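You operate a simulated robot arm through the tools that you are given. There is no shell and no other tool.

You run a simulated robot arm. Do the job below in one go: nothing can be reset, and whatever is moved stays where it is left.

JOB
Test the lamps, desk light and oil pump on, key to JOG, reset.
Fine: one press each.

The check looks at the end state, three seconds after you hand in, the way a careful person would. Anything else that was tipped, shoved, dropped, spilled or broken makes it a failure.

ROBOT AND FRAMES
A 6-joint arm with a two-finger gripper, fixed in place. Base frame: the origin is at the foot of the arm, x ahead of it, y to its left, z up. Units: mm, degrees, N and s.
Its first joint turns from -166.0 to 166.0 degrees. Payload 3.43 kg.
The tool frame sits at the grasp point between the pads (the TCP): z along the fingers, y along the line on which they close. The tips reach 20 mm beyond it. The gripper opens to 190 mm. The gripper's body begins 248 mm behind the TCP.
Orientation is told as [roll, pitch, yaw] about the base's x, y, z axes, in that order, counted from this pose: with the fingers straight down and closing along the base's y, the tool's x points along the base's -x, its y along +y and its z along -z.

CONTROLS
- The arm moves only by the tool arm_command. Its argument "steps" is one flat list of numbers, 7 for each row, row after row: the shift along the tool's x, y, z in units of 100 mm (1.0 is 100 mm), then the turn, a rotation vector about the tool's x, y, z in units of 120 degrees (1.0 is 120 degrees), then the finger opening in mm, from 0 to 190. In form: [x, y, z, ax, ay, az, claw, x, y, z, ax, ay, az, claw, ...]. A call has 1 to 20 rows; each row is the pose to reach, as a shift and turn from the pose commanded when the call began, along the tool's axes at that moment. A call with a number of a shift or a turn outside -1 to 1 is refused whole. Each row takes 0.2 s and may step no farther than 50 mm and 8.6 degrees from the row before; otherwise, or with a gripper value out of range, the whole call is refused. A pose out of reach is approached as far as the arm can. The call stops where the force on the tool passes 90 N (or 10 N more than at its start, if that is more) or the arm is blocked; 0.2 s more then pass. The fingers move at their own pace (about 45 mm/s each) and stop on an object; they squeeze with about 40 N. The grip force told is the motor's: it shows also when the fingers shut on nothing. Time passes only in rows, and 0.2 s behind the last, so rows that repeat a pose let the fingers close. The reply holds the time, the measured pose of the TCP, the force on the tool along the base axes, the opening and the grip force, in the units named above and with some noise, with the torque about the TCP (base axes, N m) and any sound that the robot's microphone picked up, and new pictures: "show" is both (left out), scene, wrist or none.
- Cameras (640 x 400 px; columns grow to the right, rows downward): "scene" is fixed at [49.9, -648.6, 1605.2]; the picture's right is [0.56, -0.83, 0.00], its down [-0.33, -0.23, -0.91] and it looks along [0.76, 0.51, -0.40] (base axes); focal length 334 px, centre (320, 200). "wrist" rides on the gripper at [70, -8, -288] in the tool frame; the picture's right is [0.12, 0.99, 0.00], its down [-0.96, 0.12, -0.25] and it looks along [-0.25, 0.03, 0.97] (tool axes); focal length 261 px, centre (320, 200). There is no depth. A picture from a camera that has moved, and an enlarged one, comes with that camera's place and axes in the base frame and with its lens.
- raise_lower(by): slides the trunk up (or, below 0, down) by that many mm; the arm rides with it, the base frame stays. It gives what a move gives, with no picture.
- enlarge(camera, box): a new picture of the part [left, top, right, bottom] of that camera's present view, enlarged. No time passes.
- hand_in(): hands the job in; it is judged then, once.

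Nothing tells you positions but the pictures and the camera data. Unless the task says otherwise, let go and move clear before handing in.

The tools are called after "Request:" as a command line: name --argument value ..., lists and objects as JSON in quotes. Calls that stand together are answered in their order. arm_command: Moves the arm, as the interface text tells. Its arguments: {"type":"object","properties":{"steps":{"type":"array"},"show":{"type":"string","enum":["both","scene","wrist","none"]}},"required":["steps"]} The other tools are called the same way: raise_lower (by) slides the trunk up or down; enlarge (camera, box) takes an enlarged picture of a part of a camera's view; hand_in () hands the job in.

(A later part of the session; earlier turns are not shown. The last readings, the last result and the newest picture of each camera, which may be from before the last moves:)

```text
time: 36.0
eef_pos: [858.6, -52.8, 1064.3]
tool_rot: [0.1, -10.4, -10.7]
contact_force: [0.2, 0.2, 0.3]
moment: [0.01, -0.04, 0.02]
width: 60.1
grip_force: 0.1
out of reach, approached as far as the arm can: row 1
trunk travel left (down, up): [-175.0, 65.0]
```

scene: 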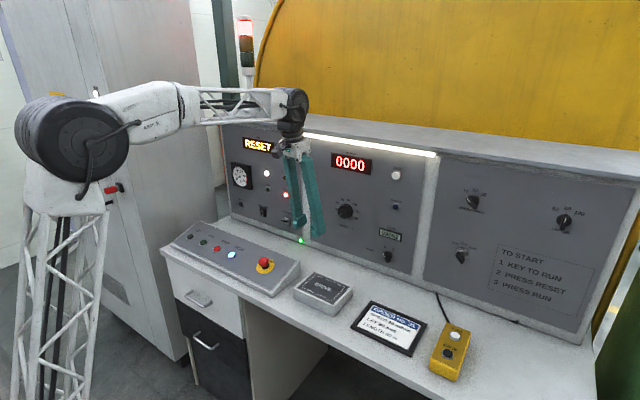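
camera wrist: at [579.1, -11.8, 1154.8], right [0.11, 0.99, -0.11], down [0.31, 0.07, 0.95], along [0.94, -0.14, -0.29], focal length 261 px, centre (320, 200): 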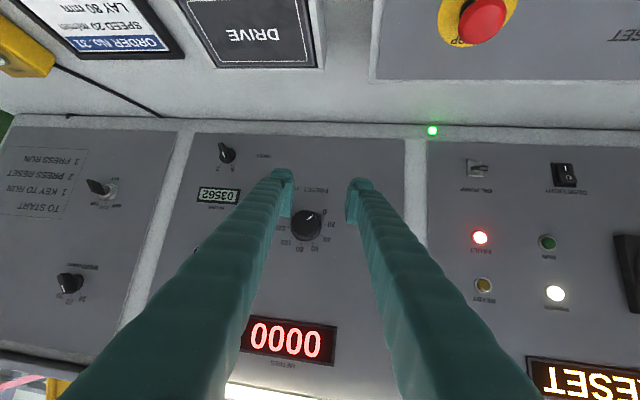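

The arm has its normal posture back. I'll straighten the yaw and travel in -y toward the key.

Request:
arm_command --steps '[-0.09, -0.49, 0.0165, -0.008, 0, -0.0438, 60, -0.18, -0.98, 0.033, -0.016, 0, -0.0876, 60]' --show "none"

Request:
arm_command --steps '[0, -0.49, 0, 0, 0, 0, 60, 0, -0.98, 0, 0, 0, 0, 60]' --show "none"

Request:
arm_command --steps '[0, -0.49, 0, 0, 0, 0, 60, 0, -0.98, 0, 0, 0, 0, 60]' --show "both"

```text
time: 36.6
eef_pos: [857.2, -152.6, 1064.2]
tool_rot: [0.2, -10.5, -0.1]
contact_force: [-0.4, -0.5, 0.5]
moment: [-0.16, -0.03, -0.05]
width: 59.9
grip_force: 0.1
trunk travel left (down, up): [-175.0, 65.0]
```

```text
time: 37.2
eef_pos: [857.5, -253.3, 1065.4]
tool_rot: [0.1, -10.5, 0.1]
contact_force: [-0.4, 0.7, 0.8]
moment: [-0.19, -0.02, -0.08]
width: 60.0
grip_force: 0.1
trunk travel left (down, up): [-175.0, 65.0]
```

```text
time: 37.8
eef_pos: [858.6, -350.6, 1063.6]
tool_rot: [0.2, -10.4, 0.0]
contact_force: [0.2, 0.1, 0.6]
moment: [-0.21, -0.03, -0.08]
width: 60.0
grip_force: 0.0
trunk travel left (down, up): [-175.0, 65.0]
camera wrist: at [735.7, -359.4, 1333.0], right [-0.12, 0.99, -0.02], down [0.9, 0.11, 0.42], along [0.42, 0.03, -0.91], focal length 261 px, centre (320, 200)
```

scene: 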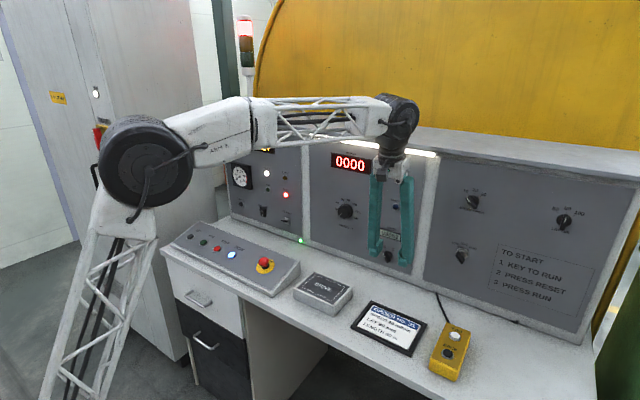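
wrist: 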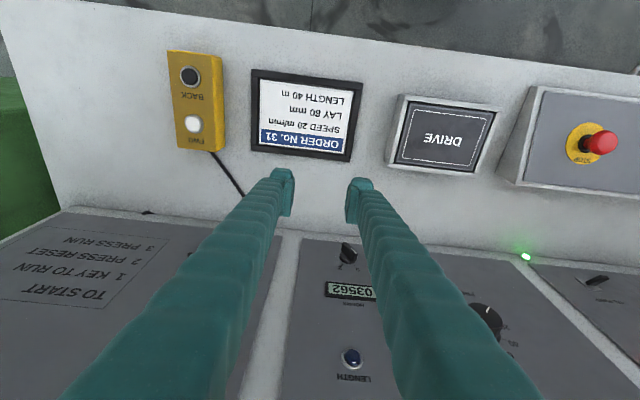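

Request:
arm_command --steps '[0, -0.49, 0, 0, 0, 0, 60, 0, -0.98, 0, 0, 0, 0, 60]' --show "none"

Request:
arm_command --steps '[0, -0.2, 0, 0, -0.06, 0, 60, 0, -0.4, 0, 0, -0.12, 0, 60, 0, -0.6, 0, 0, -0.18, 0, 60, 0, -0.74, 0, 0, -0.24, 0, 60, 0, -0.74, 0, 0, -0.3, 0, 60, 0, -0.74, 0, 0, -0.36, 0, 60, 0, -0.74, 0, 0, -0.4133, 0, 60]' --show "both"

```text
time: 38.4
eef_pos: [859.2, -447.8, 1064.2]
tool_rot: [0.1, -10.5, 0.0]
contact_force: [0.0, 1.8, 0.9]
moment: [-0.19, 0.0, -0.04]
width: 59.8
grip_force: 0.0
trunk travel left (down, up): [-175.0, 65.0]
```

```text
time: 40.0
eef_pos: [859.4, -521.8, 1062.4]
tool_rot: [0.3, -60.2, -0.3]
contact_force: [-0.3, 0.2, 0.7]
moment: [-0.02, 0.04, -0.01]
width: 60.0
grip_force: 0.1
trunk travel left (down, up): [-175.0, 65.0]
camera wrist: at [572.6, -530.5, 1144.2], right [-0.06, 0.99, -0.1], down [0.26, 0.11, 0.96], along [0.96, 0.03, -0.27], focal length 261 px, centre (320, 200)
```

scene: 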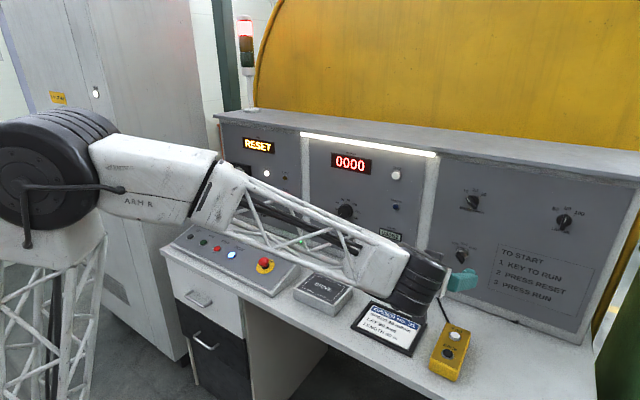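
wrist: 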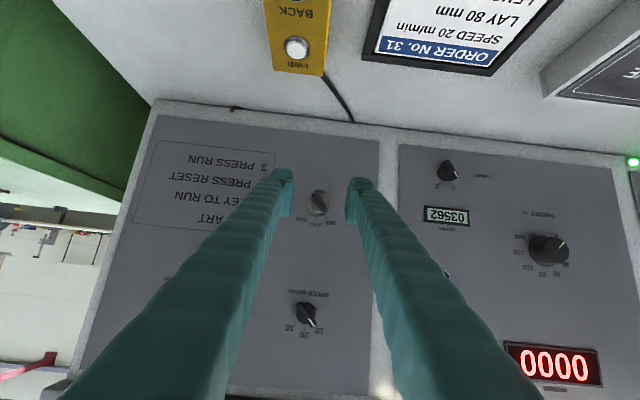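

The arm is in front of the key at pitch -60 with no trouble. I'll zoom in on the key.

Request:
enlarge --camera "wrist" --box '[280, 165, 360, 240]'

Request:
enlarge --camera "scene" --box '[420, 220, 500, 300]'

```text
5.33 times, centred on (320, 202) of wrist
camera zoom: at [572.6, -530.5, 1144.2], right [-0.06, 0.99, -0.1], down [0.26, 0.11, 0.96], along [0.96, 0.03, -0.27], focal length 1390 px, centre (320, 187)
```

zoom: 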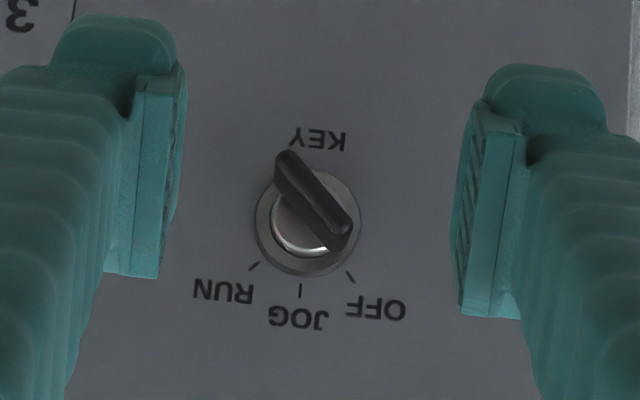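

```text
5.00 times, centred on (460, 260) of scene
camera zoom: at [49.9, -648.6, 1605.2], right [0.56, -0.83, 0.0], down [-0.33, -0.23, -0.91], along [0.76, 0.51, -0.4], focal length 1669 px, centre (-380, -100)
```

zoom: 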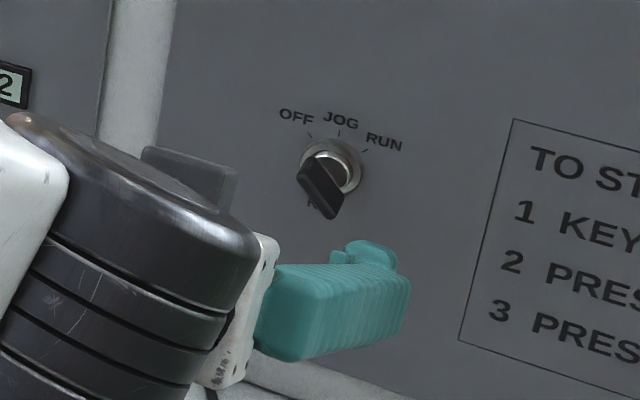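

The key's bow is a bar at OFF, with JOG 45° clockwise from it. The lock axis is at about y -518.4, z 1027.8, and the bow's centre is at x ≈ 997. I'll level the tool to horizontal here.

Request:
arm_command --steps '[0, 0.034, 0, 0, -0.0625, 0, 60, 0, 0.034, 0, 0, -0.125, 0, 60, 0, 0.034, 0, 0, -0.1875, 0, 60, 0, 0.034, 0, 0, -0.25, 0, 60, 0, 0.034, 0, 0, -0.25, 0, 60]' --show "both"

```text
time: 41.2
eef_pos: [858.5, -519.5, 1061.8]
tool_rot: [131.3, -89.8, -131.3]
contact_force: [0.0, 0.1, 0.7]
moment: [0.0, -0.01, -0.01]
width: 60.1
grip_force: 0.1
trunk travel left (down, up): [-175.0, 65.0]
camera wrist: at [569.6, -527.2, 990.7], right [0.0, 0.99, -0.12], down [-0.25, 0.11, 0.96], along [0.97, 0.03, 0.25], focal length 261 px, centre (320, 200)
```

scene: 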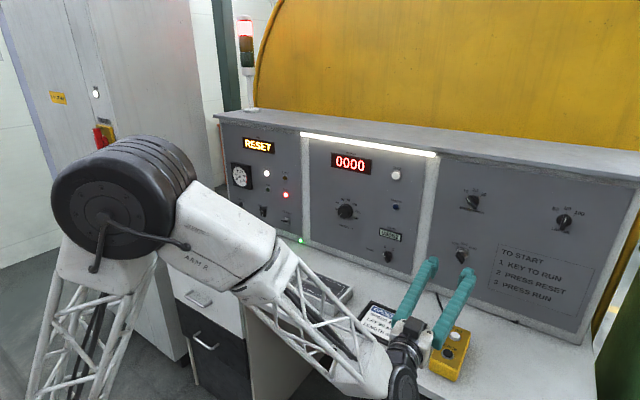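
wrist: 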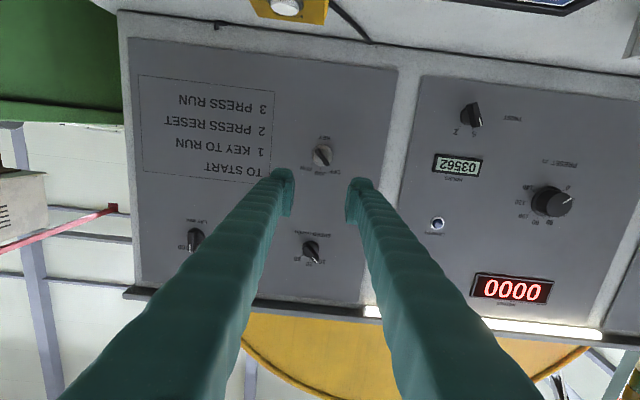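

The tool is horizontal now. I'll zoom once more on the key from this pose to refine its position and angle.

Request:
enlarge --camera "wrist" --box '[285, 125, 365, 185]'

Request:
enlarge --camera "scene" --box '[380, 230, 500, 390]'

```text
6.67 times, centred on (325, 155) of wrist
camera zoom: at [569.6, -527.2, 990.7], right [0.0, 0.99, -0.12], down [-0.25, 0.11, 0.96], along [0.97, 0.03, 0.25], focal length 1738 px, centre (287, 500)
```

zoom: 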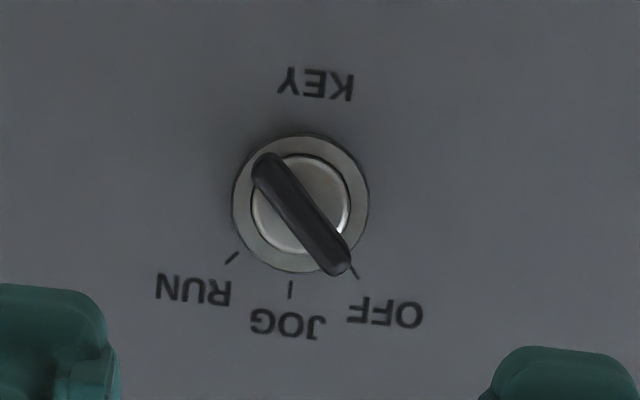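

```text
2.50 times, centred on (440, 310) of scene
camera zoom: at [49.9, -648.6, 1605.2], right [0.56, -0.83, 0.0], down [-0.33, -0.23, -0.91], along [0.76, 0.51, -0.4], focal length 835 px, centre (20, -75)
```

zoom: 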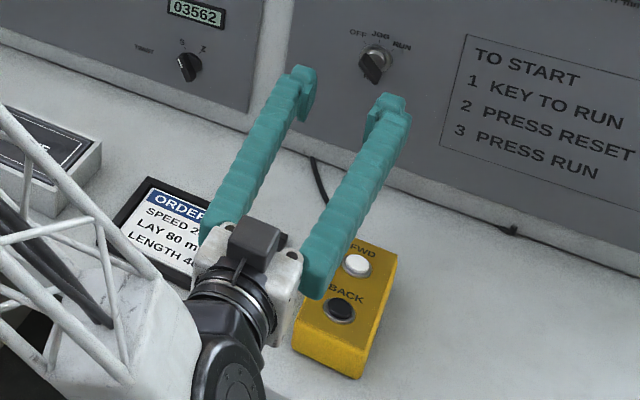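

This view is clear: the lock axis is at (y -518.6, z 1028.5) and the bow's centre at x ≈ 995. I'll roll the tool about -43° to match the bow, come down to its height, and advance partway.

Request:
arm_command --steps '[0.0558, 0, 0.06, 0, 0, -0.0597, 60, 0.1117, 0, 0.12, 0, 0, -0.1194, 60, 0.1675, 0, 0.18, 0, 0, -0.1792, 60, 0.2233, 0, 0.24, 0, 0, -0.2389, 60, 0.2792, 0, 0.3, 0, 0, -0.2986, 60, 0.335, 0, 0.36, 0, 0, -0.3583, 60, 0.335, 0, 0.36, 0, 0, -0.3583, 60]' --show "both"

Request:
enlarge --camera "wrist" --box '[260, 140, 380, 230]'

Request:
enlarge --camera "scene" --box '[380, 230, 500, 390]'

```text
time: 42.8
eef_pos: [897.5, -554.8, 1100.6]
tool_rot: [-83.4, -54.0, 87.1]
contact_force: [0.8, -0.2, -0.3]
moment: [0.03, -0.01, -0.02]
width: 60.1
grip_force: 0.1
out of reach, approached as far as the arm can: row 4, 5, 6, 7
trunk travel left (down, up): [-175.0, 65.0]
camera wrist: at [608.8, -615.6, 1066.4], right [-0.08, 0.73, -0.67], down [-0.23, 0.65, 0.73], along [0.97, 0.21, 0.12], focal length 261 px, centre (320, 200)
```

scene: 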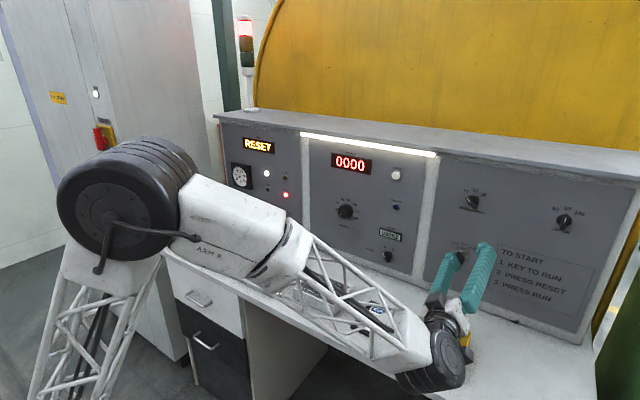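
wrist: 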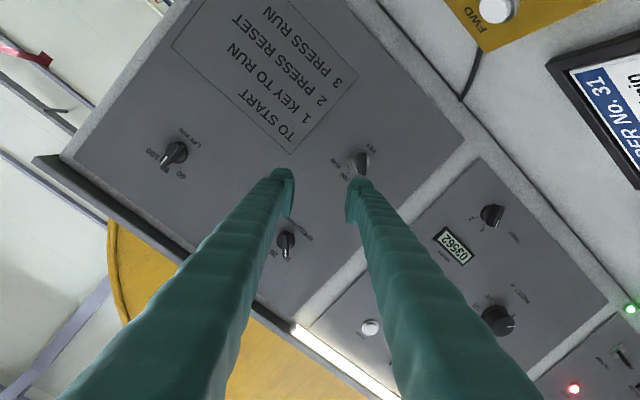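

```text
4.44 times, centred on (320, 185) of wrist
camera zoom: at [608.8, -615.6, 1066.4], right [-0.08, 0.73, -0.67], down [-0.23, 0.65, 0.73], along [0.97, 0.21, 0.12], focal length 1158 px, centre (320, 267)
```

zoom: 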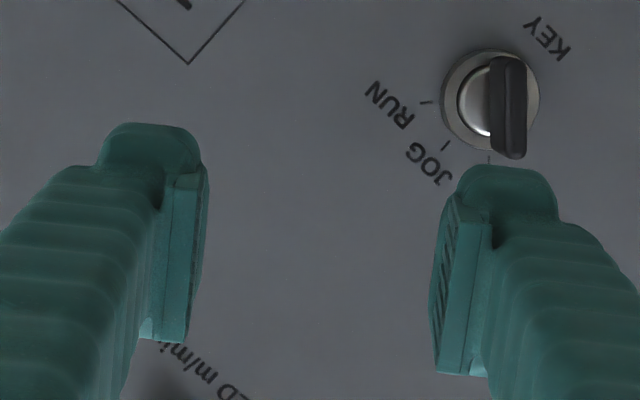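

```text
2.50 times, centred on (440, 310) of scene
camera zoom: at [49.9, -648.6, 1605.2], right [0.56, -0.83, 0.0], down [-0.33, -0.23, -0.91], along [0.76, 0.51, -0.4], focal length 835 px, centre (20, -75)
```

zoom: 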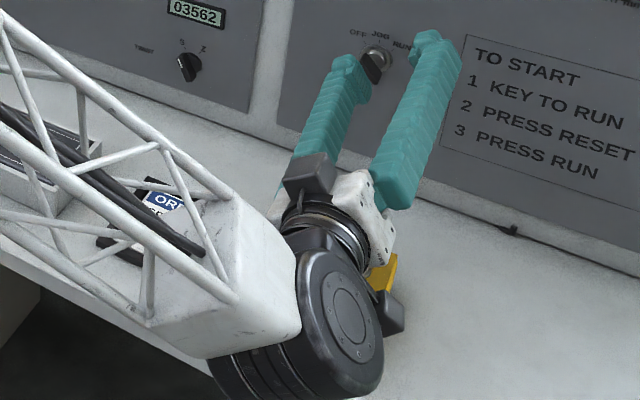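

Rolling that way hit a wrist limit and pushed the pose off. The gripper is symmetric, so I'll roll the opposite way, +137° overall, which gives the same closing line.

Request:
arm_command --steps '[0, 0, 0, 0, 0, 0.0667, 60, 0, 0, 0, 0, 0, 0.1333, 60, 0, 0, 0, 0, 0, 0.2, 60, 0, 0, 0, 0, 0, 0.2667, 60, 0, 0, 0, 0, 0, 0.3333, 60, 0, 0, 0, 0, 0, 0.4, 60, 0, 0, 0, 0, 0, 0.4667, 60, 0, 0, 0, 0, 0, 0.5333, 60, 0, 0, 0, 0, 0, 0.6, 60, 0, 0, 0, 0, 0, 0.6667, 60]' --show "both"

```text
time: 45.0
eef_pos: [899.4, -554.4, 1099.6]
tool_rot: [84.5, -45.4, -83.5]
contact_force: [0.4, 0.1, -0.6]
moment: [0.0, 0.0, 0.02]
width: 60.0
grip_force: 0.1
trunk travel left (down, up): [-175.0, 65.0]
camera wrist: at [605.5, -523.1, 1061.3], right [0.01, 0.79, 0.61], down [-0.17, -0.6, 0.78], along [0.99, -0.11, 0.13], focal length 261 px, centre (320, 200)
```

scene: 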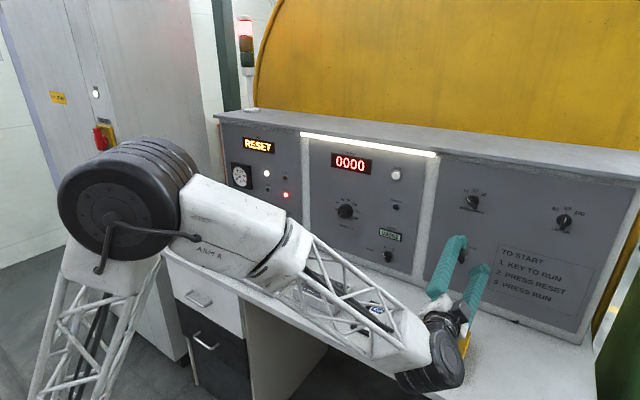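
wrist: 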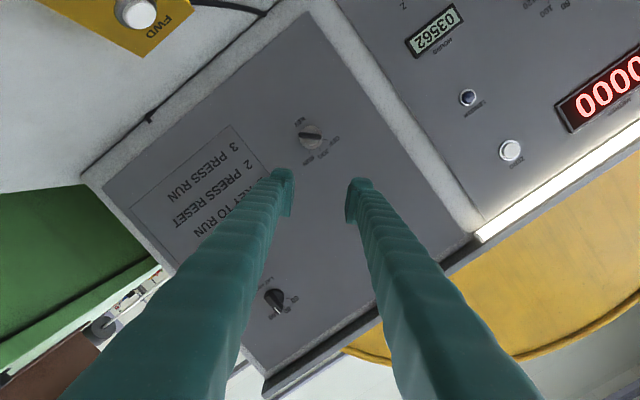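

That direction works with no limits reached. I'll continue the roll another 100°.

Request:
arm_command --steps '[0, 0, 0, 0, 0, 0.0641, 60, 0, 0, 0, 0, 0, 0.1282, 60, 0, 0, 0, 0, 0, 0.1923, 60, 0, 0, 0, 0, 0, 0.2564, 60, 0, 0, 0, 0, 0, 0.3205, 60, 0, 0, 0, 0, 0, 0.3846, 60, 0, 0, 0, 0, 0, 0.4487, 60, 0, 0, 0, 0, 0, 0.5128, 60, 0, 0, 0, 0, 0, 0.5769, 60, 0, 0, 0, 0, 0, 0.641, 60, 0, 0, 0, 0, 0, 0.7051, 60, 0, 0, 0, 0, 0, 0.7692, 60, 0, 0, 0, 0, 0, 0.8333, 60]' --show "both"

```text
time: 47.8
eef_pos: [899.2, -553.6, 1099.3]
tool_rot: [83.3, 54.3, -92.9]
contact_force: [0.4, -0.6, -0.2]
moment: [-0.01, -0.01, 0.01]
width: 60.1
grip_force: 0.0
trunk travel left (down, up): [-175.0, 65.0]
camera wrist: at [612.5, -518.1, 1169.3], right [0.08, -0.74, 0.67], down [-0.27, -0.67, -0.7], along [0.96, -0.12, -0.25], focal length 261 px, centre (320, 200)
```

scene: 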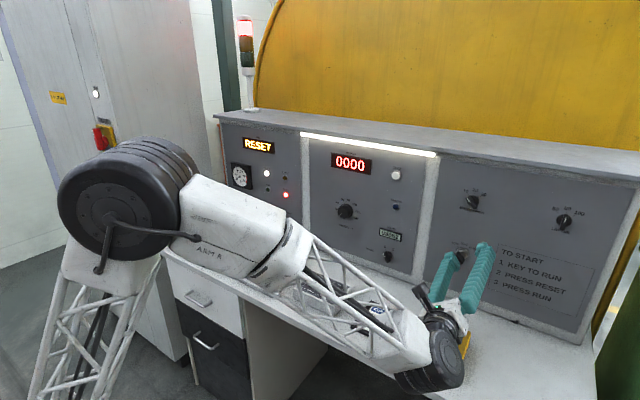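
wrist: 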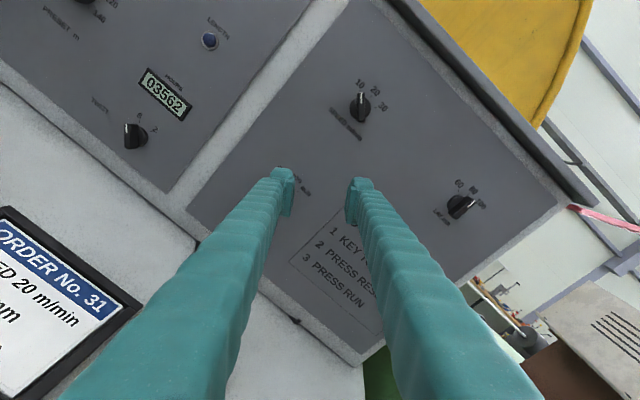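

The camera is now on top of the tool. I'll correct the small tilt, set the roll to the bow's angle, and move to the lock axis about 95 mm in front.

Request:
arm_command --steps '[-0.1243, -0.2327, 0.0247, -0.0128, 0.0041, -0.0208, 60, -0.2487, -0.4653, 0.0493, -0.0257, 0.0081, -0.0417, 60, -0.373, -0.698, 0.074, -0.0385, 0.0122, -0.0625, 60, -0.373, -0.698, 0.074, -0.0385, 0.0122, -0.0625, 60]' --show "both"

Request:
enlarge --camera "wrist" --box '[260, 140, 380, 230]'

Request:
enlarge --camera "scene" --box '[380, 230, 500, 390]'

```text
time: 48.8
eef_pos: [899.9, -518.4, 1026.7]
tool_rot: [90.2, 46.8, -89.9]
contact_force: [-0.3, -0.4, -0.4]
moment: [0.0, 0.02, 0.01]
width: 59.9
grip_force: 0.1
trunk travel left (down, up): [-175.0, 65.0]
camera wrist: at [610.9, -463.1, 1069.9], right [0.0, -0.64, 0.77], down [-0.25, -0.74, -0.62], along [0.97, -0.19, -0.16], focal length 261 px, centre (320, 200)
```

scene: 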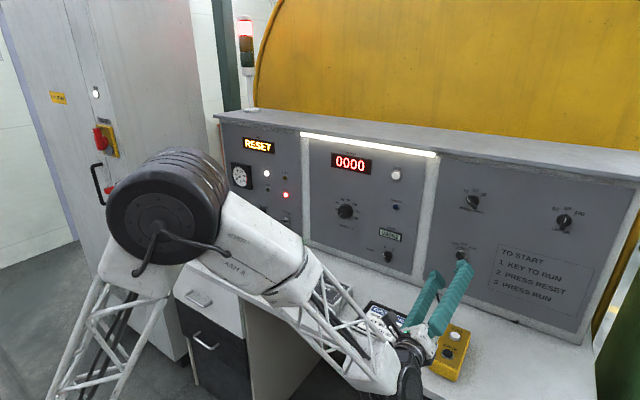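
wrist: 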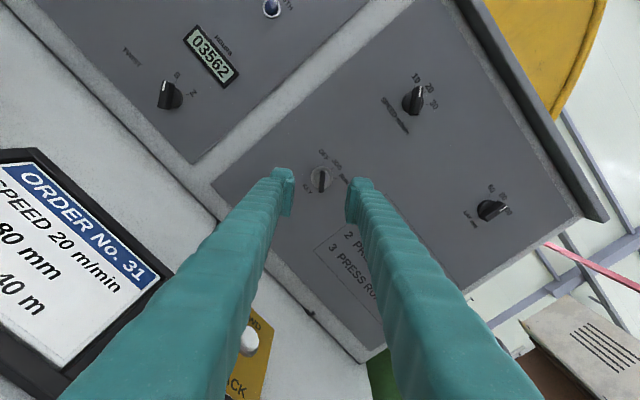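

```text
4.44 times, centred on (320, 185) of wrist
camera zoom: at [610.9, -463.1, 1069.9], right [0.0, -0.64, 0.77], down [-0.25, -0.74, -0.62], along [0.97, -0.19, -0.16], focal length 1158 px, centre (320, 267)
```

zoom: 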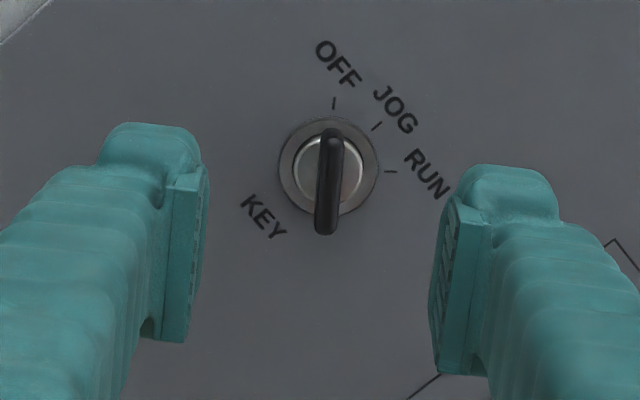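

```text
2.50 times, centred on (440, 310) of scene
camera zoom: at [49.9, -648.6, 1605.2], right [0.56, -0.83, 0.0], down [-0.33, -0.23, -0.91], along [0.76, 0.51, -0.4], focal length 835 px, centre (20, -75)
```

zoom: 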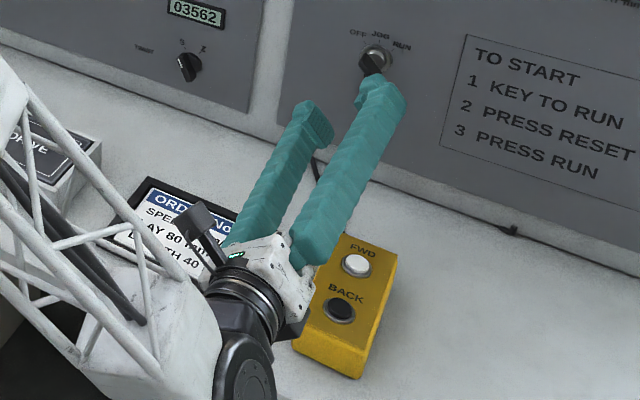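

The bow now looks aligned with the pads and slightly off-centre, about 4 mm. I'll shift to centre it and advance 50 mm.

Request:
arm_command --steps '[-0.01, 0.015, 0.17, 0, 0, 0, 60, -0.02, 0.035, 0.34, 0, 0, 0, 60, -0.025, 0.035, 0.5, 0, 0, 0, 60, -0.025, 0.035, 0.5, 0, 0, 0, 60]' --show "both"

Request:
enlarge --camera "wrist" --box '[260, 140, 380, 230]'

Request:
enlarge --camera "scene" --box '[420, 220, 500, 320]'

```text
time: 49.8
eef_pos: [951.1, -522.9, 1027.7]
tool_rot: [90.1, 46.8, -89.8]
contact_force: [-1.0, -0.3, 1.2]
moment: [0.0, -0.01, 0.0]
width: 59.9
grip_force: 0.0
trunk travel left (down, up): [-175.0, 65.0]
camera wrist: at [661.5, -467.7, 1071.2], right [0.0, -0.64, 0.77], down [-0.25, -0.74, -0.62], along [0.97, -0.19, -0.16], focal length 261 px, centre (320, 200)
```

scene: 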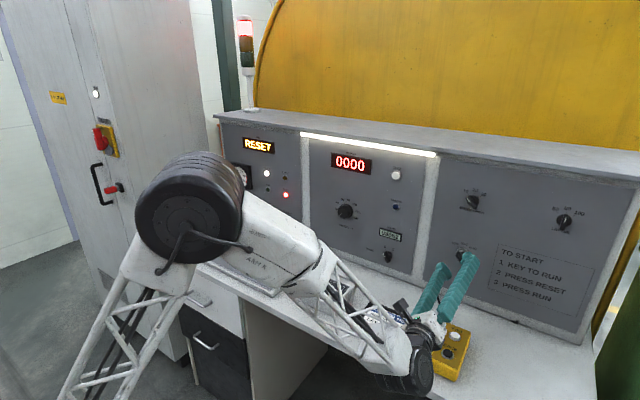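
wrist: 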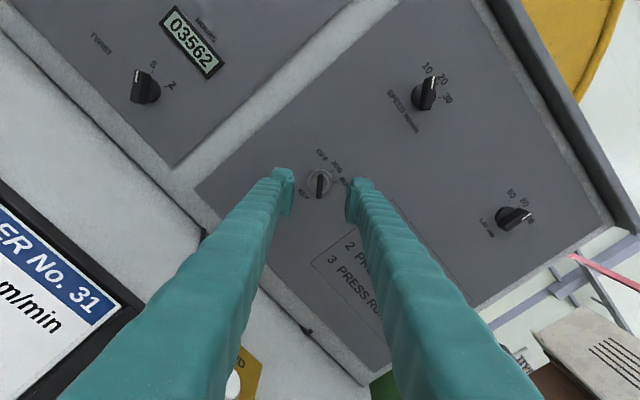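

```text
4.44 times, centred on (320, 185) of wrist
camera zoom: at [661.5, -467.7, 1071.2], right [0.0, -0.64, 0.77], down [-0.25, -0.74, -0.62], along [0.97, -0.19, -0.16], focal length 1158 px, centre (320, 267)
```

zoom: 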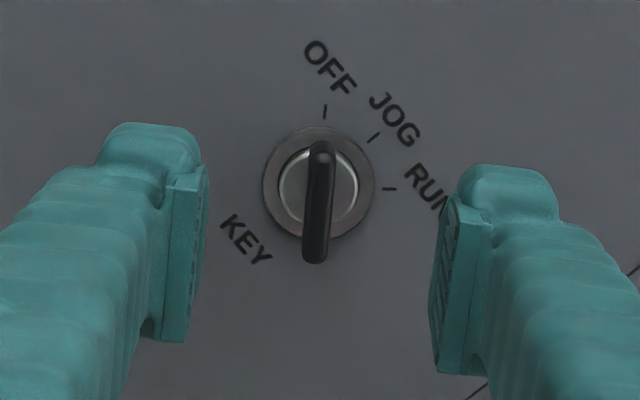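

```text
4.00 times, centred on (460, 270) of scene
camera zoom: at [49.9, -648.6, 1605.2], right [0.56, -0.83, 0.0], down [-0.33, -0.23, -0.91], along [0.76, 0.51, -0.4], focal length 1335 px, centre (-240, -80)
```

zoom: 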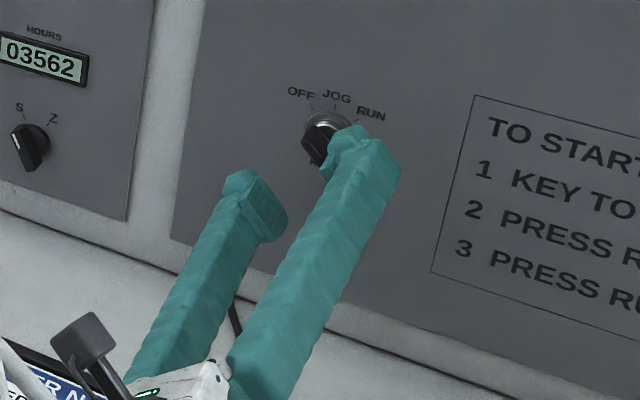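

The bow is centred across the pads. I'll shift 4 mm along the bow's length and advance 36 mm so the pads straddle it.

Request:
arm_command --steps '[0.02, 0, 0.12, 0, 0, 0, 60, 0.04, 0, 0.24, 0, 0, 0, 60, 0.04, 0, 0.36, 0, 0, 0, 60, 0.04, 0, 0.36, 0, 0, 0, 60]' --show "both"

Request:
enlarge --camera "wrist" --box '[260, 140, 380, 230]'

Request:
enlarge --camera "scene" --box '[420, 220, 500, 320]'

```text
time: 50.8
eef_pos: [987.3, -520.7, 1032.2]
tool_rot: [90.3, 46.7, -89.9]
contact_force: [-0.1, -0.3, -0.3]
moment: [0.03, -0.03, -0.01]
width: 60.1
grip_force: 0.0
trunk travel left (down, up): [-175.0, 65.0]
camera wrist: at [697.4, -465.0, 1074.8], right [0.0, -0.64, 0.77], down [-0.25, -0.74, -0.62], along [0.97, -0.19, -0.16], focal length 261 px, centre (320, 200)
```

scene: 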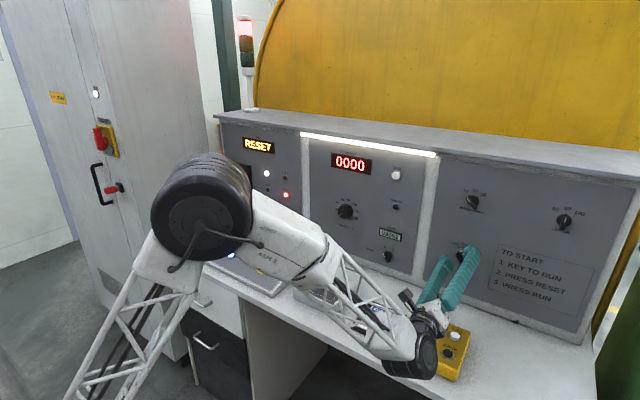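
wrist: 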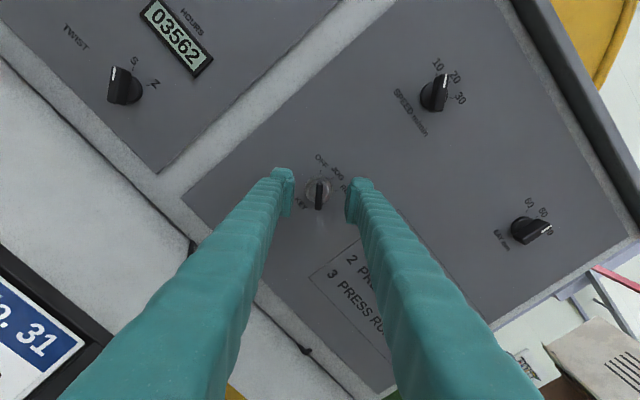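

```text
4.44 times, centred on (320, 185) of wrist
camera zoom: at [697.4, -465.0, 1074.8], right [0.0, -0.64, 0.77], down [-0.25, -0.74, -0.62], along [0.97, -0.19, -0.16], focal length 1158 px, centre (320, 267)
```

zoom: 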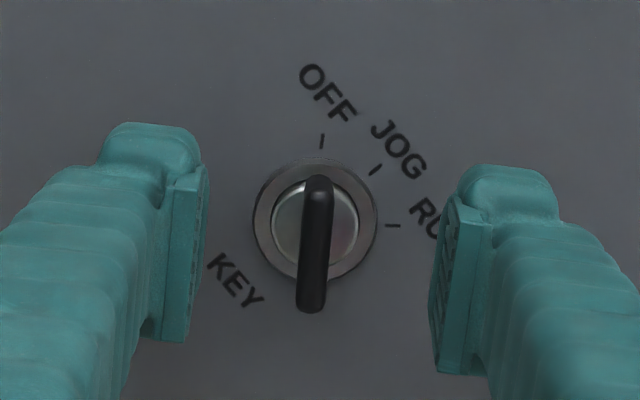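

```text
4.00 times, centred on (460, 270) of scene
camera zoom: at [49.9, -648.6, 1605.2], right [0.56, -0.83, 0.0], down [-0.33, -0.23, -0.91], along [0.76, 0.51, -0.4], focal length 1335 px, centre (-240, -80)
```

zoom: 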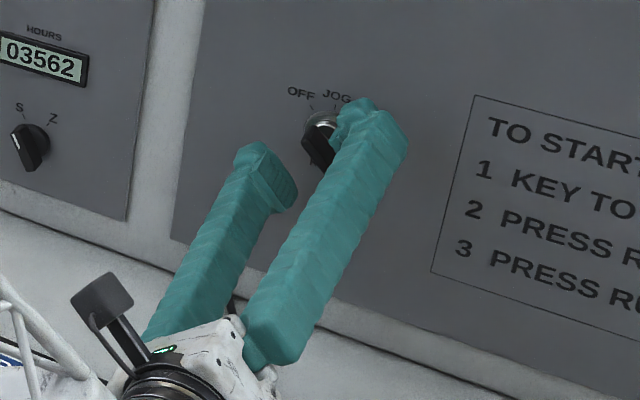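

The bow is between the pads and almost centred. I'll nudge 1 mm and close on it.

Request:
arm_command --steps '[0, -0.01, 0, 0, 0, 0, 40, 0, -0.01, 0, 0, 0, 0, 20, 0, -0.01, 0, 0, 0, 0, 4, 0, -0.01, 0, 0, 0, 0, 4, 0, -0.01, 0, 0, 0, 0, 4, 0, -0.01, 0, 0, 0, 0, 4]' --show "both"

Request:
enlarge --camera "wrist" --box '[260, 140, 380, 230]'

```text
time: 52.2
eef_pos: [986.0, -518.4, 1029.9]
tool_rot: [90.3, 46.6, -89.9]
contact_force: [1.6, 0.1, 0.2]
moment: [-0.04, 0.01, -0.04]
width: 7.1
grip_force: 41.1
trunk travel left (down, up): [-175.0, 65.0]
camera wrist: at [697.4, -464.2, 1073.9], right [0.0, -0.64, 0.77], down [-0.25, -0.74, -0.62], along [0.97, -0.19, -0.16], focal length 261 px, centre (320, 200)
```

scene: 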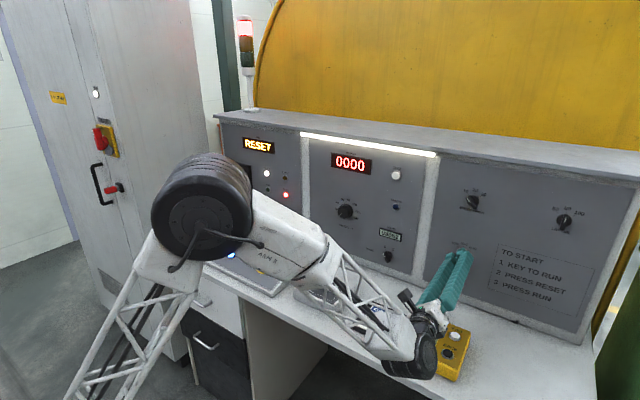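
wrist: 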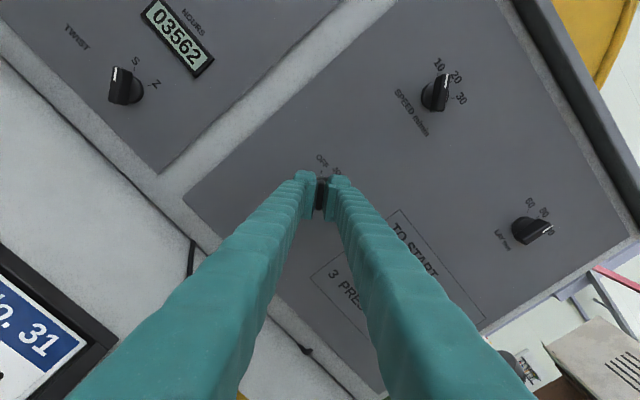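

```text
4.44 times, centred on (320, 185) of wrist
camera zoom: at [697.4, -464.2, 1073.9], right [0.0, -0.64, 0.77], down [-0.25, -0.74, -0.62], along [0.97, -0.19, -0.16], focal length 1158 px, centre (320, 267)
```

zoom: 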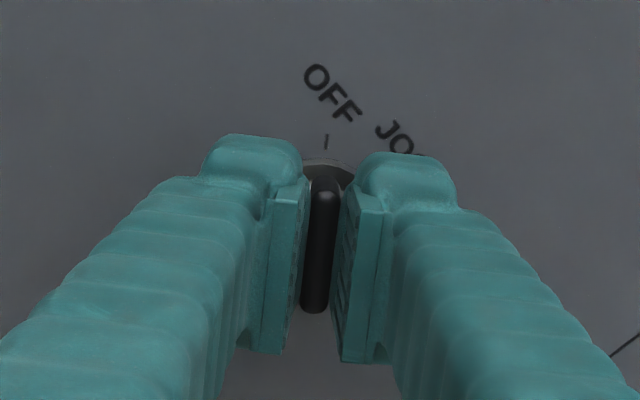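

The key is gripped at 7 mm. I'll turn it +45° (clockwise seen from the front) to JOG.

Request:
arm_command --steps '[0, 0, 0, 0, 0, 0.05, 4, 0, 0, 0, 0, 0, 0.1, 4, 0, 0, 0, 0, 0, 0.15, 4]' --show "wrist"

Request:
enlarge --camera "wrist" --box '[260, 140, 380, 230]'

```text
time: 53.0
eef_pos: [986.7, -519.3, 1031.4]
tool_rot: [90.4, 64.8, -89.7]
contact_force: [4.9, -1.3, 1.2]
moment: [-0.01, 0.11, -0.06]
width: 7.3
grip_force: 40.9
trunk travel left (down, up): [-175.0, 65.0]
camera wrist: at [697.2, -481.2, 1088.6], right [0.0, -0.85, 0.53], down [-0.25, -0.51, -0.82], along [0.97, -0.13, -0.21], focal length 261 px, centre (320, 200)
```

wrist: 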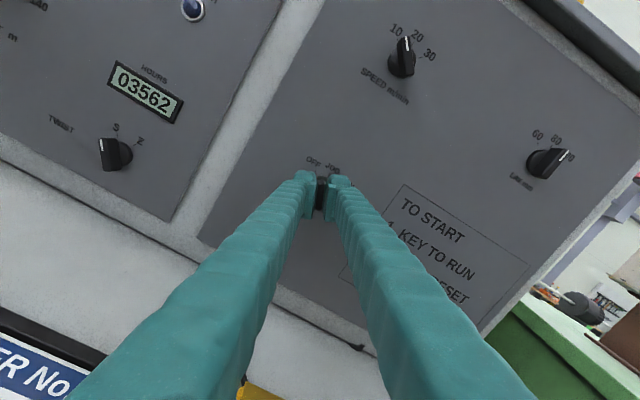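

```text
4.44 times, centred on (320, 185) of wrist
camera zoom: at [697.2, -481.2, 1088.6], right [0.0, -0.85, 0.53], down [-0.25, -0.51, -0.82], along [0.97, -0.13, -0.21], focal length 1158 px, centre (320, 267)
```

zoom: 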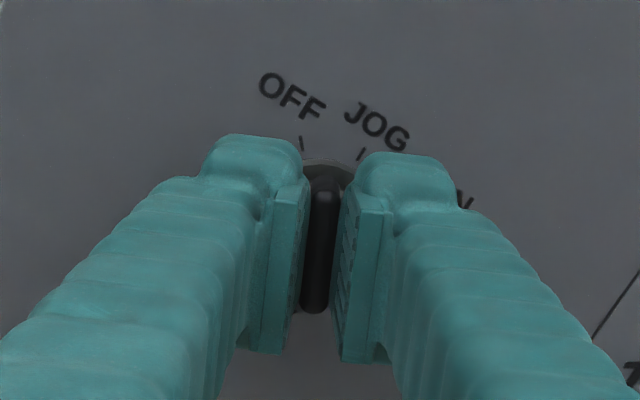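

The key is turning with the gripper. I'll continue the remaining 26°.

Request:
arm_command --steps '[0, 0, 0, 0, 0, 0.055, 4, 0, 0, 0, 0, 0, 0.11, 4, 0, 0, 0, 0, 0, 0.165, 4, 0, 0, 0, 0, 0, 0.2167, 4]' --show "both"

Request:
enlarge --camera "wrist" --box '[260, 140, 380, 230]'

Request:
enlarge --camera "scene" --box '[220, 130, 420, 270]'

```text
time: 54.0
eef_pos: [986.1, -519.9, 1029.9]
tool_rot: [-103.6, 89.3, 76.3]
contact_force: [9.5, -3.7, 2.1]
moment: [-0.03, 0.08, -0.01]
width: 7.1
grip_force: 41.2
trunk travel left (down, up): [-175.0, 65.0]
camera wrist: at [697.1, -511.5, 1099.1], right [0.0, -0.99, 0.11], down [-0.24, -0.1, -0.96], along [0.97, -0.03, -0.24], focal length 261 px, centre (320, 200)
```

scene: 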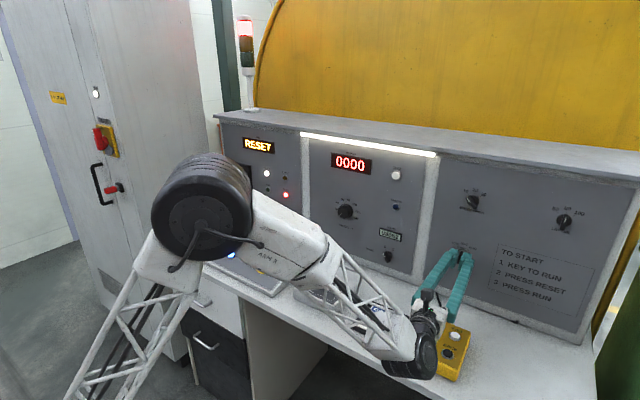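
wrist: 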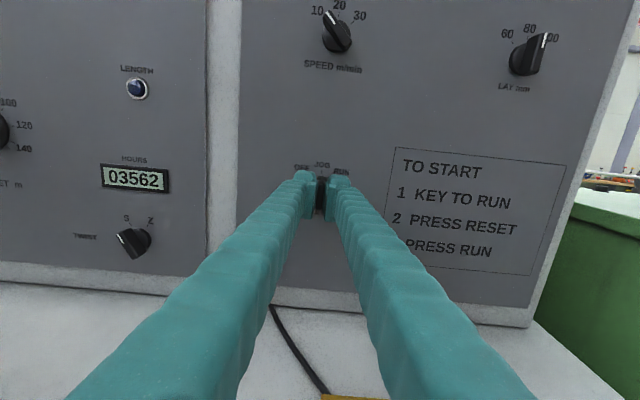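

```text
4.44 times, centred on (320, 185) of wrist
camera zoom: at [697.1, -511.5, 1099.1], right [0.0, -0.99, 0.11], down [-0.24, -0.1, -0.96], along [0.97, -0.03, -0.24], focal length 1158 px, centre (320, 267)
```

zoom: 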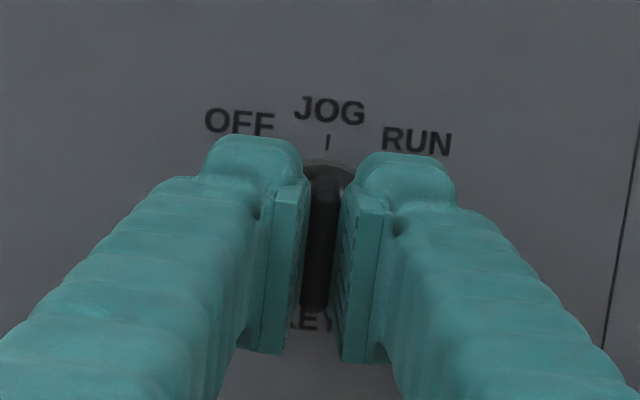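

```text
2.86 times, centred on (320, 200) of scene
camera zoom: at [49.9, -648.6, 1605.2], right [0.56, -0.83, 0.0], down [-0.33, -0.23, -0.91], along [0.76, 0.51, -0.4], focal length 954 px, centre (320, 200)
```

zoom: 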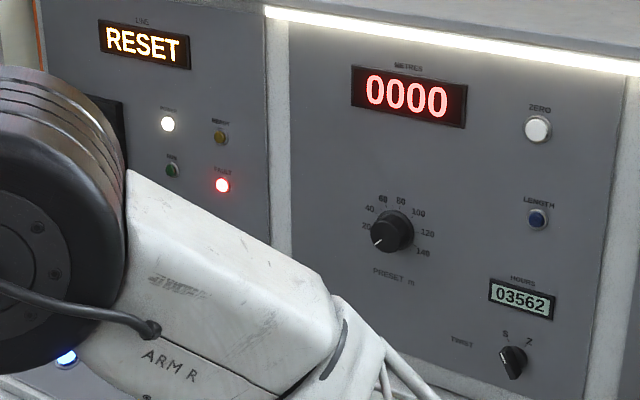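

The bow points straight up at JOG. I'll open the fingers and look before pulling back.

Request:
arm_command --steps '[0, 0, 0, 0, 0, 0, 20, 0, 0, 0, 0, 0, 0, 40, 0, 0, 0, 0, 0, 0, 60, 0, 0, 0, 0, 0, 0, 60, 0, 0, 0, 0, 0, 0, 60]' --show "wrist"

Request:
enlarge --camera "wrist" --box '[260, 140, 380, 230]'

```text
time: 55.2
eef_pos: [986.5, -518.5, 1031.2]
tool_rot: [-104.0, 89.1, 75.8]
contact_force: [-0.7, -0.3, -0.4]
moment: [-0.02, 0.0, -0.02]
width: 60.4
grip_force: 0.0
trunk travel left (down, up): [-175.0, 65.0]
camera wrist: at [697.0, -511.2, 1099.1], right [0.0, -0.99, 0.11], down [-0.24, -0.1, -0.96], along [0.97, -0.03, -0.24], focal length 261 px, centre (320, 200)
```

wrist: 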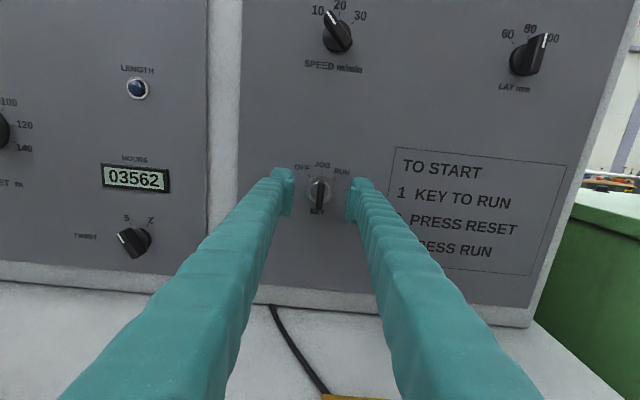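

```text
4.44 times, centred on (320, 185) of wrist
camera zoom: at [697.0, -511.2, 1099.1], right [0.0, -0.99, 0.11], down [-0.24, -0.1, -0.96], along [0.97, -0.03, -0.24], focal length 1158 px, centre (320, 267)
```

zoom: 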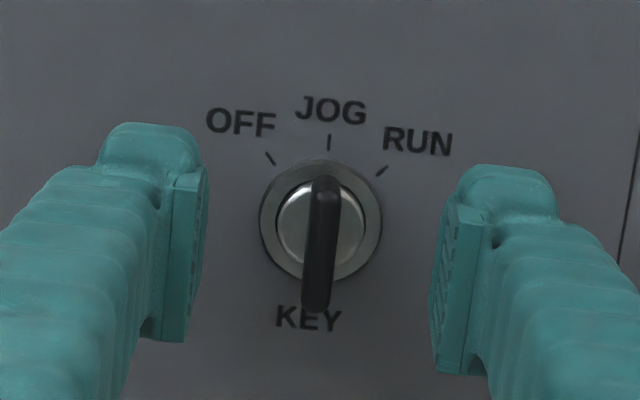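

The key sits at JOG. I'll pull straight back out, then unwind the tool roll.

Request:
arm_command --steps '[0, 0, -0.15, 0, 0, 0, 60, 0, 0, -0.4, 0, 0, 0, 60, 0, 0, -0.7, 0, 0, 0, 60, 0, 0, -1.0, 0, 0, 0, 60]' --show "both"

Request:
enlarge --camera "wrist" --box '[260, 140, 380, 230]'

```text
time: 56.2
eef_pos: [886.2, -518.8, 1029.7]
tool_rot: [-102.4, 89.3, 77.4]
contact_force: [0.5, 0.8, -0.5]
moment: [0.01, -0.08, -0.02]
width: 60.0
grip_force: 0.0
trunk travel left (down, up): [-175.0, 65.0]
camera wrist: at [597.0, -511.2, 1099.0], right [0.0, -0.99, 0.11], down [-0.24, -0.1, -0.96], along [0.97, -0.03, -0.24], focal length 261 px, centre (320, 200)
```

scene: 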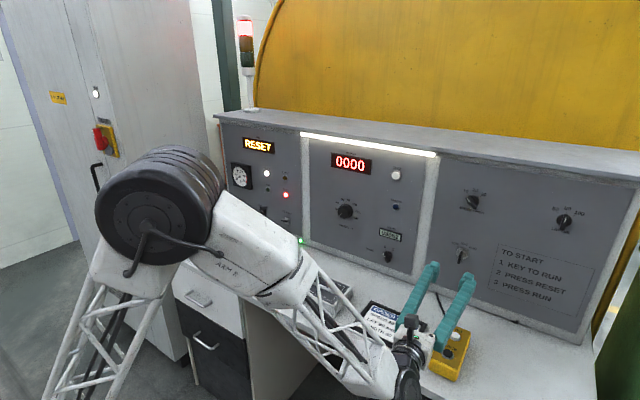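
wrist: 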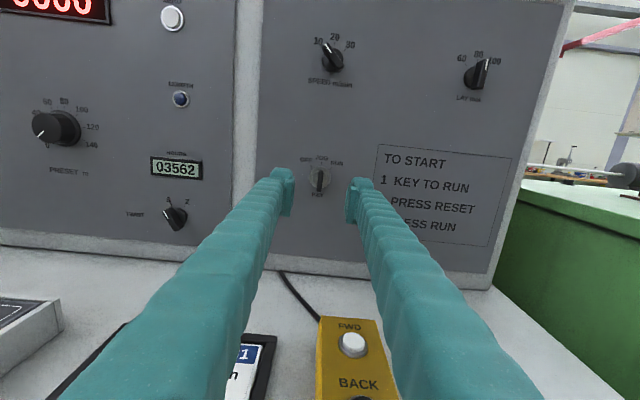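

```text
4.44 times, centred on (320, 185) of wrist
camera zoom: at [597.0, -511.2, 1099.0], right [0.0, -0.99, 0.11], down [-0.24, -0.1, -0.96], along [0.97, -0.03, -0.24], focal length 1158 px, centre (320, 267)
```

zoom: 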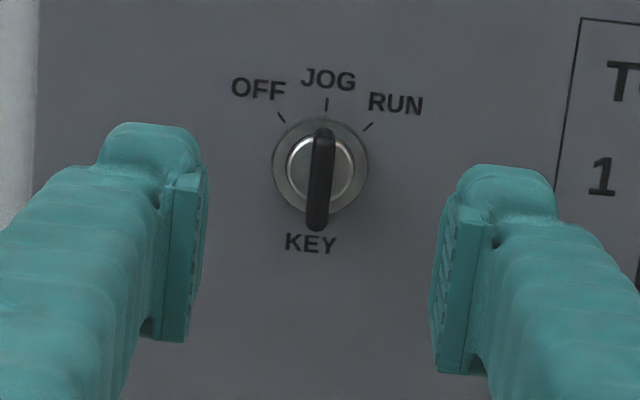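

The key stays at JOG after release. I'll close the fingers, raise, and unroll in two calls.

Request:
arm_command --steps '[0.05, 0, -0.02, 0, 0, -0.0625, 50, 0.1, 0, -0.04, 0, 0, -0.125, 40, 0.15, 0, -0.06, 0, 0, -0.1875, 30, 0.2, 0, -0.08, 0, 0, -0.25, 20, 0.25, 0, -0.1, 0, 0, -0.3125, 10, 0.3, 0, -0.12, 0, 0, -0.375, 0, 0.35, 0, -0.14, 0, 0, -0.4375, 0, 0.4, 0, -0.16, 0, 0, -0.5, 0, 0.45, 0, -0.18, 0, 0, -0.5625, 0, 0.5, 0, -0.2, 0, 0, -0.625, 0, 0.55, 0, -0.22, 0, 0, -0.6875, 0, 0.6, 0, -0.24, 0, 0, -0.75, 0]' --show "none"

Request:
arm_command --steps '[0, 0, 0, 0, 0, -0.0625, 0, 0, 0, 0, 0, 0, -0.125, 0, 0, 0, 0, 0, 0, -0.1875, 0, 0, 0, 0, 0, 0, -0.25, 0, 0, 0, 0, 0, 0, -0.3125, 0, 0, 0, 0, 0, 0, -0.375, 0, 0, 0, 0, 0, 0, -0.4375, 0, 0, 0, 0, 0, 0, -0.5, 0, 0, 0, 0, 0, 0, -0.5625, 0, 0, 0, 0, 0, 0, -0.625, 0, 0, 0, 0, 0, 0, -0.6875, 0, 0, 0, 0, 0, 0, -0.75, 0]' --show "both"

```text
time: 58.8
eef_pos: [861.7, -519.8, 1090.8]
tool_rot: [90.2, 0.7, -90.0]
contact_force: [0.0, -0.1, -0.7]
moment: [-0.01, -0.02, -0.01]
width: 0.0
grip_force: 34.3
trunk travel left (down, up): [-175.0, 65.0]
```

```text
time: 61.4
eef_pos: [861.4, -519.2, 1089.6]
tool_rot: [105.9, -89.3, -106.3]
contact_force: [-0.1, -0.5, -0.7]
moment: [-0.02, 0.0, 0.02]
width: 0.0
grip_force: 33.7
trunk travel left (down, up): [-175.0, 65.0]
camera wrist: at [573.1, -526.7, 1017.7], right [0.0, 0.99, -0.11], down [-0.25, 0.1, 0.96], along [0.97, 0.02, 0.25], focal length 261 px, centre (320, 200)
```

scene: 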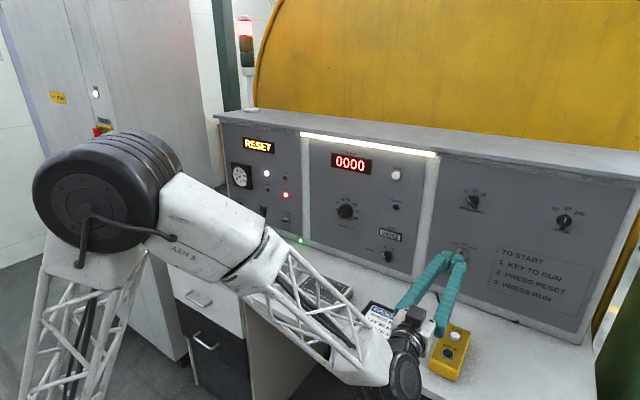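
wrist: 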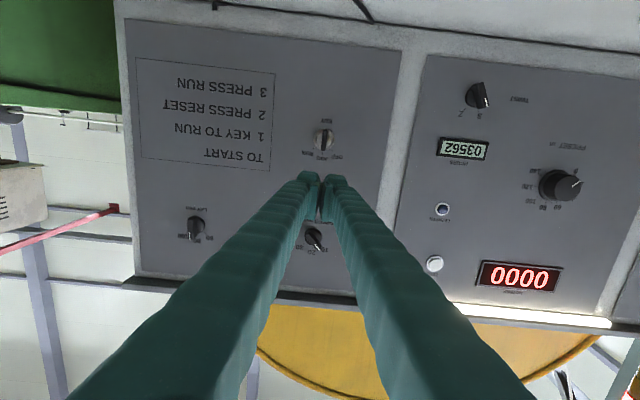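

The roll is back to default. Next I'll tilt the tool down, about the same spot.

Request:
arm_command --steps '[0, 0, 0, 0, 0.0625, 0, 0, 0, 0, 0, 0, 0.125, 0, 0, 0, 0, 0, 0, 0.1875, 0, 0, 0, 0, 0, 0, 0.25, 0, 0, 0, 0, 0, 0, 0.3125, 0, 0, 0, 0, 0, 0, 0.375, 0, 0, 0, 0, 0, 0, 0.4375, 0, 0, 0, 0, 0, 0, 0.5, 0, 0, 0, 0, 0, 0, 0.5625, 0, 0, 0, 0, 0, 0, 0.625, 0, 0, 0, 0, 0, 0, 0.66, 0, 0]' --show "scene"

```text
time: 63.8
eef_pos: [862.2, -520.8, 1091.7]
tool_rot: [0.7, -10.9, -0.2]
contact_force: [-1.6, 0.5, 0.6]
moment: [0.0, -0.12, -0.01]
width: 0.1
grip_force: 34.0
trunk travel left (down, up): [-175.0, 65.0]
```

scene: 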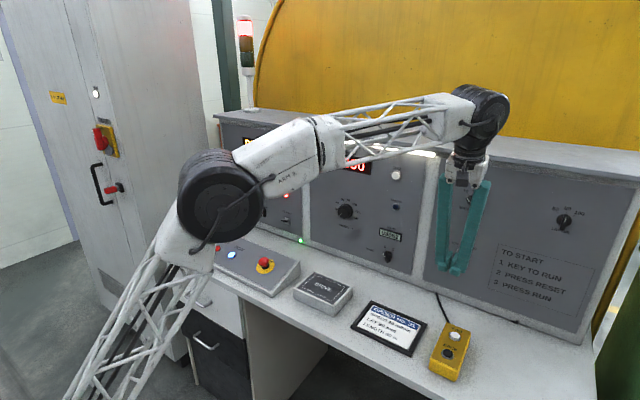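

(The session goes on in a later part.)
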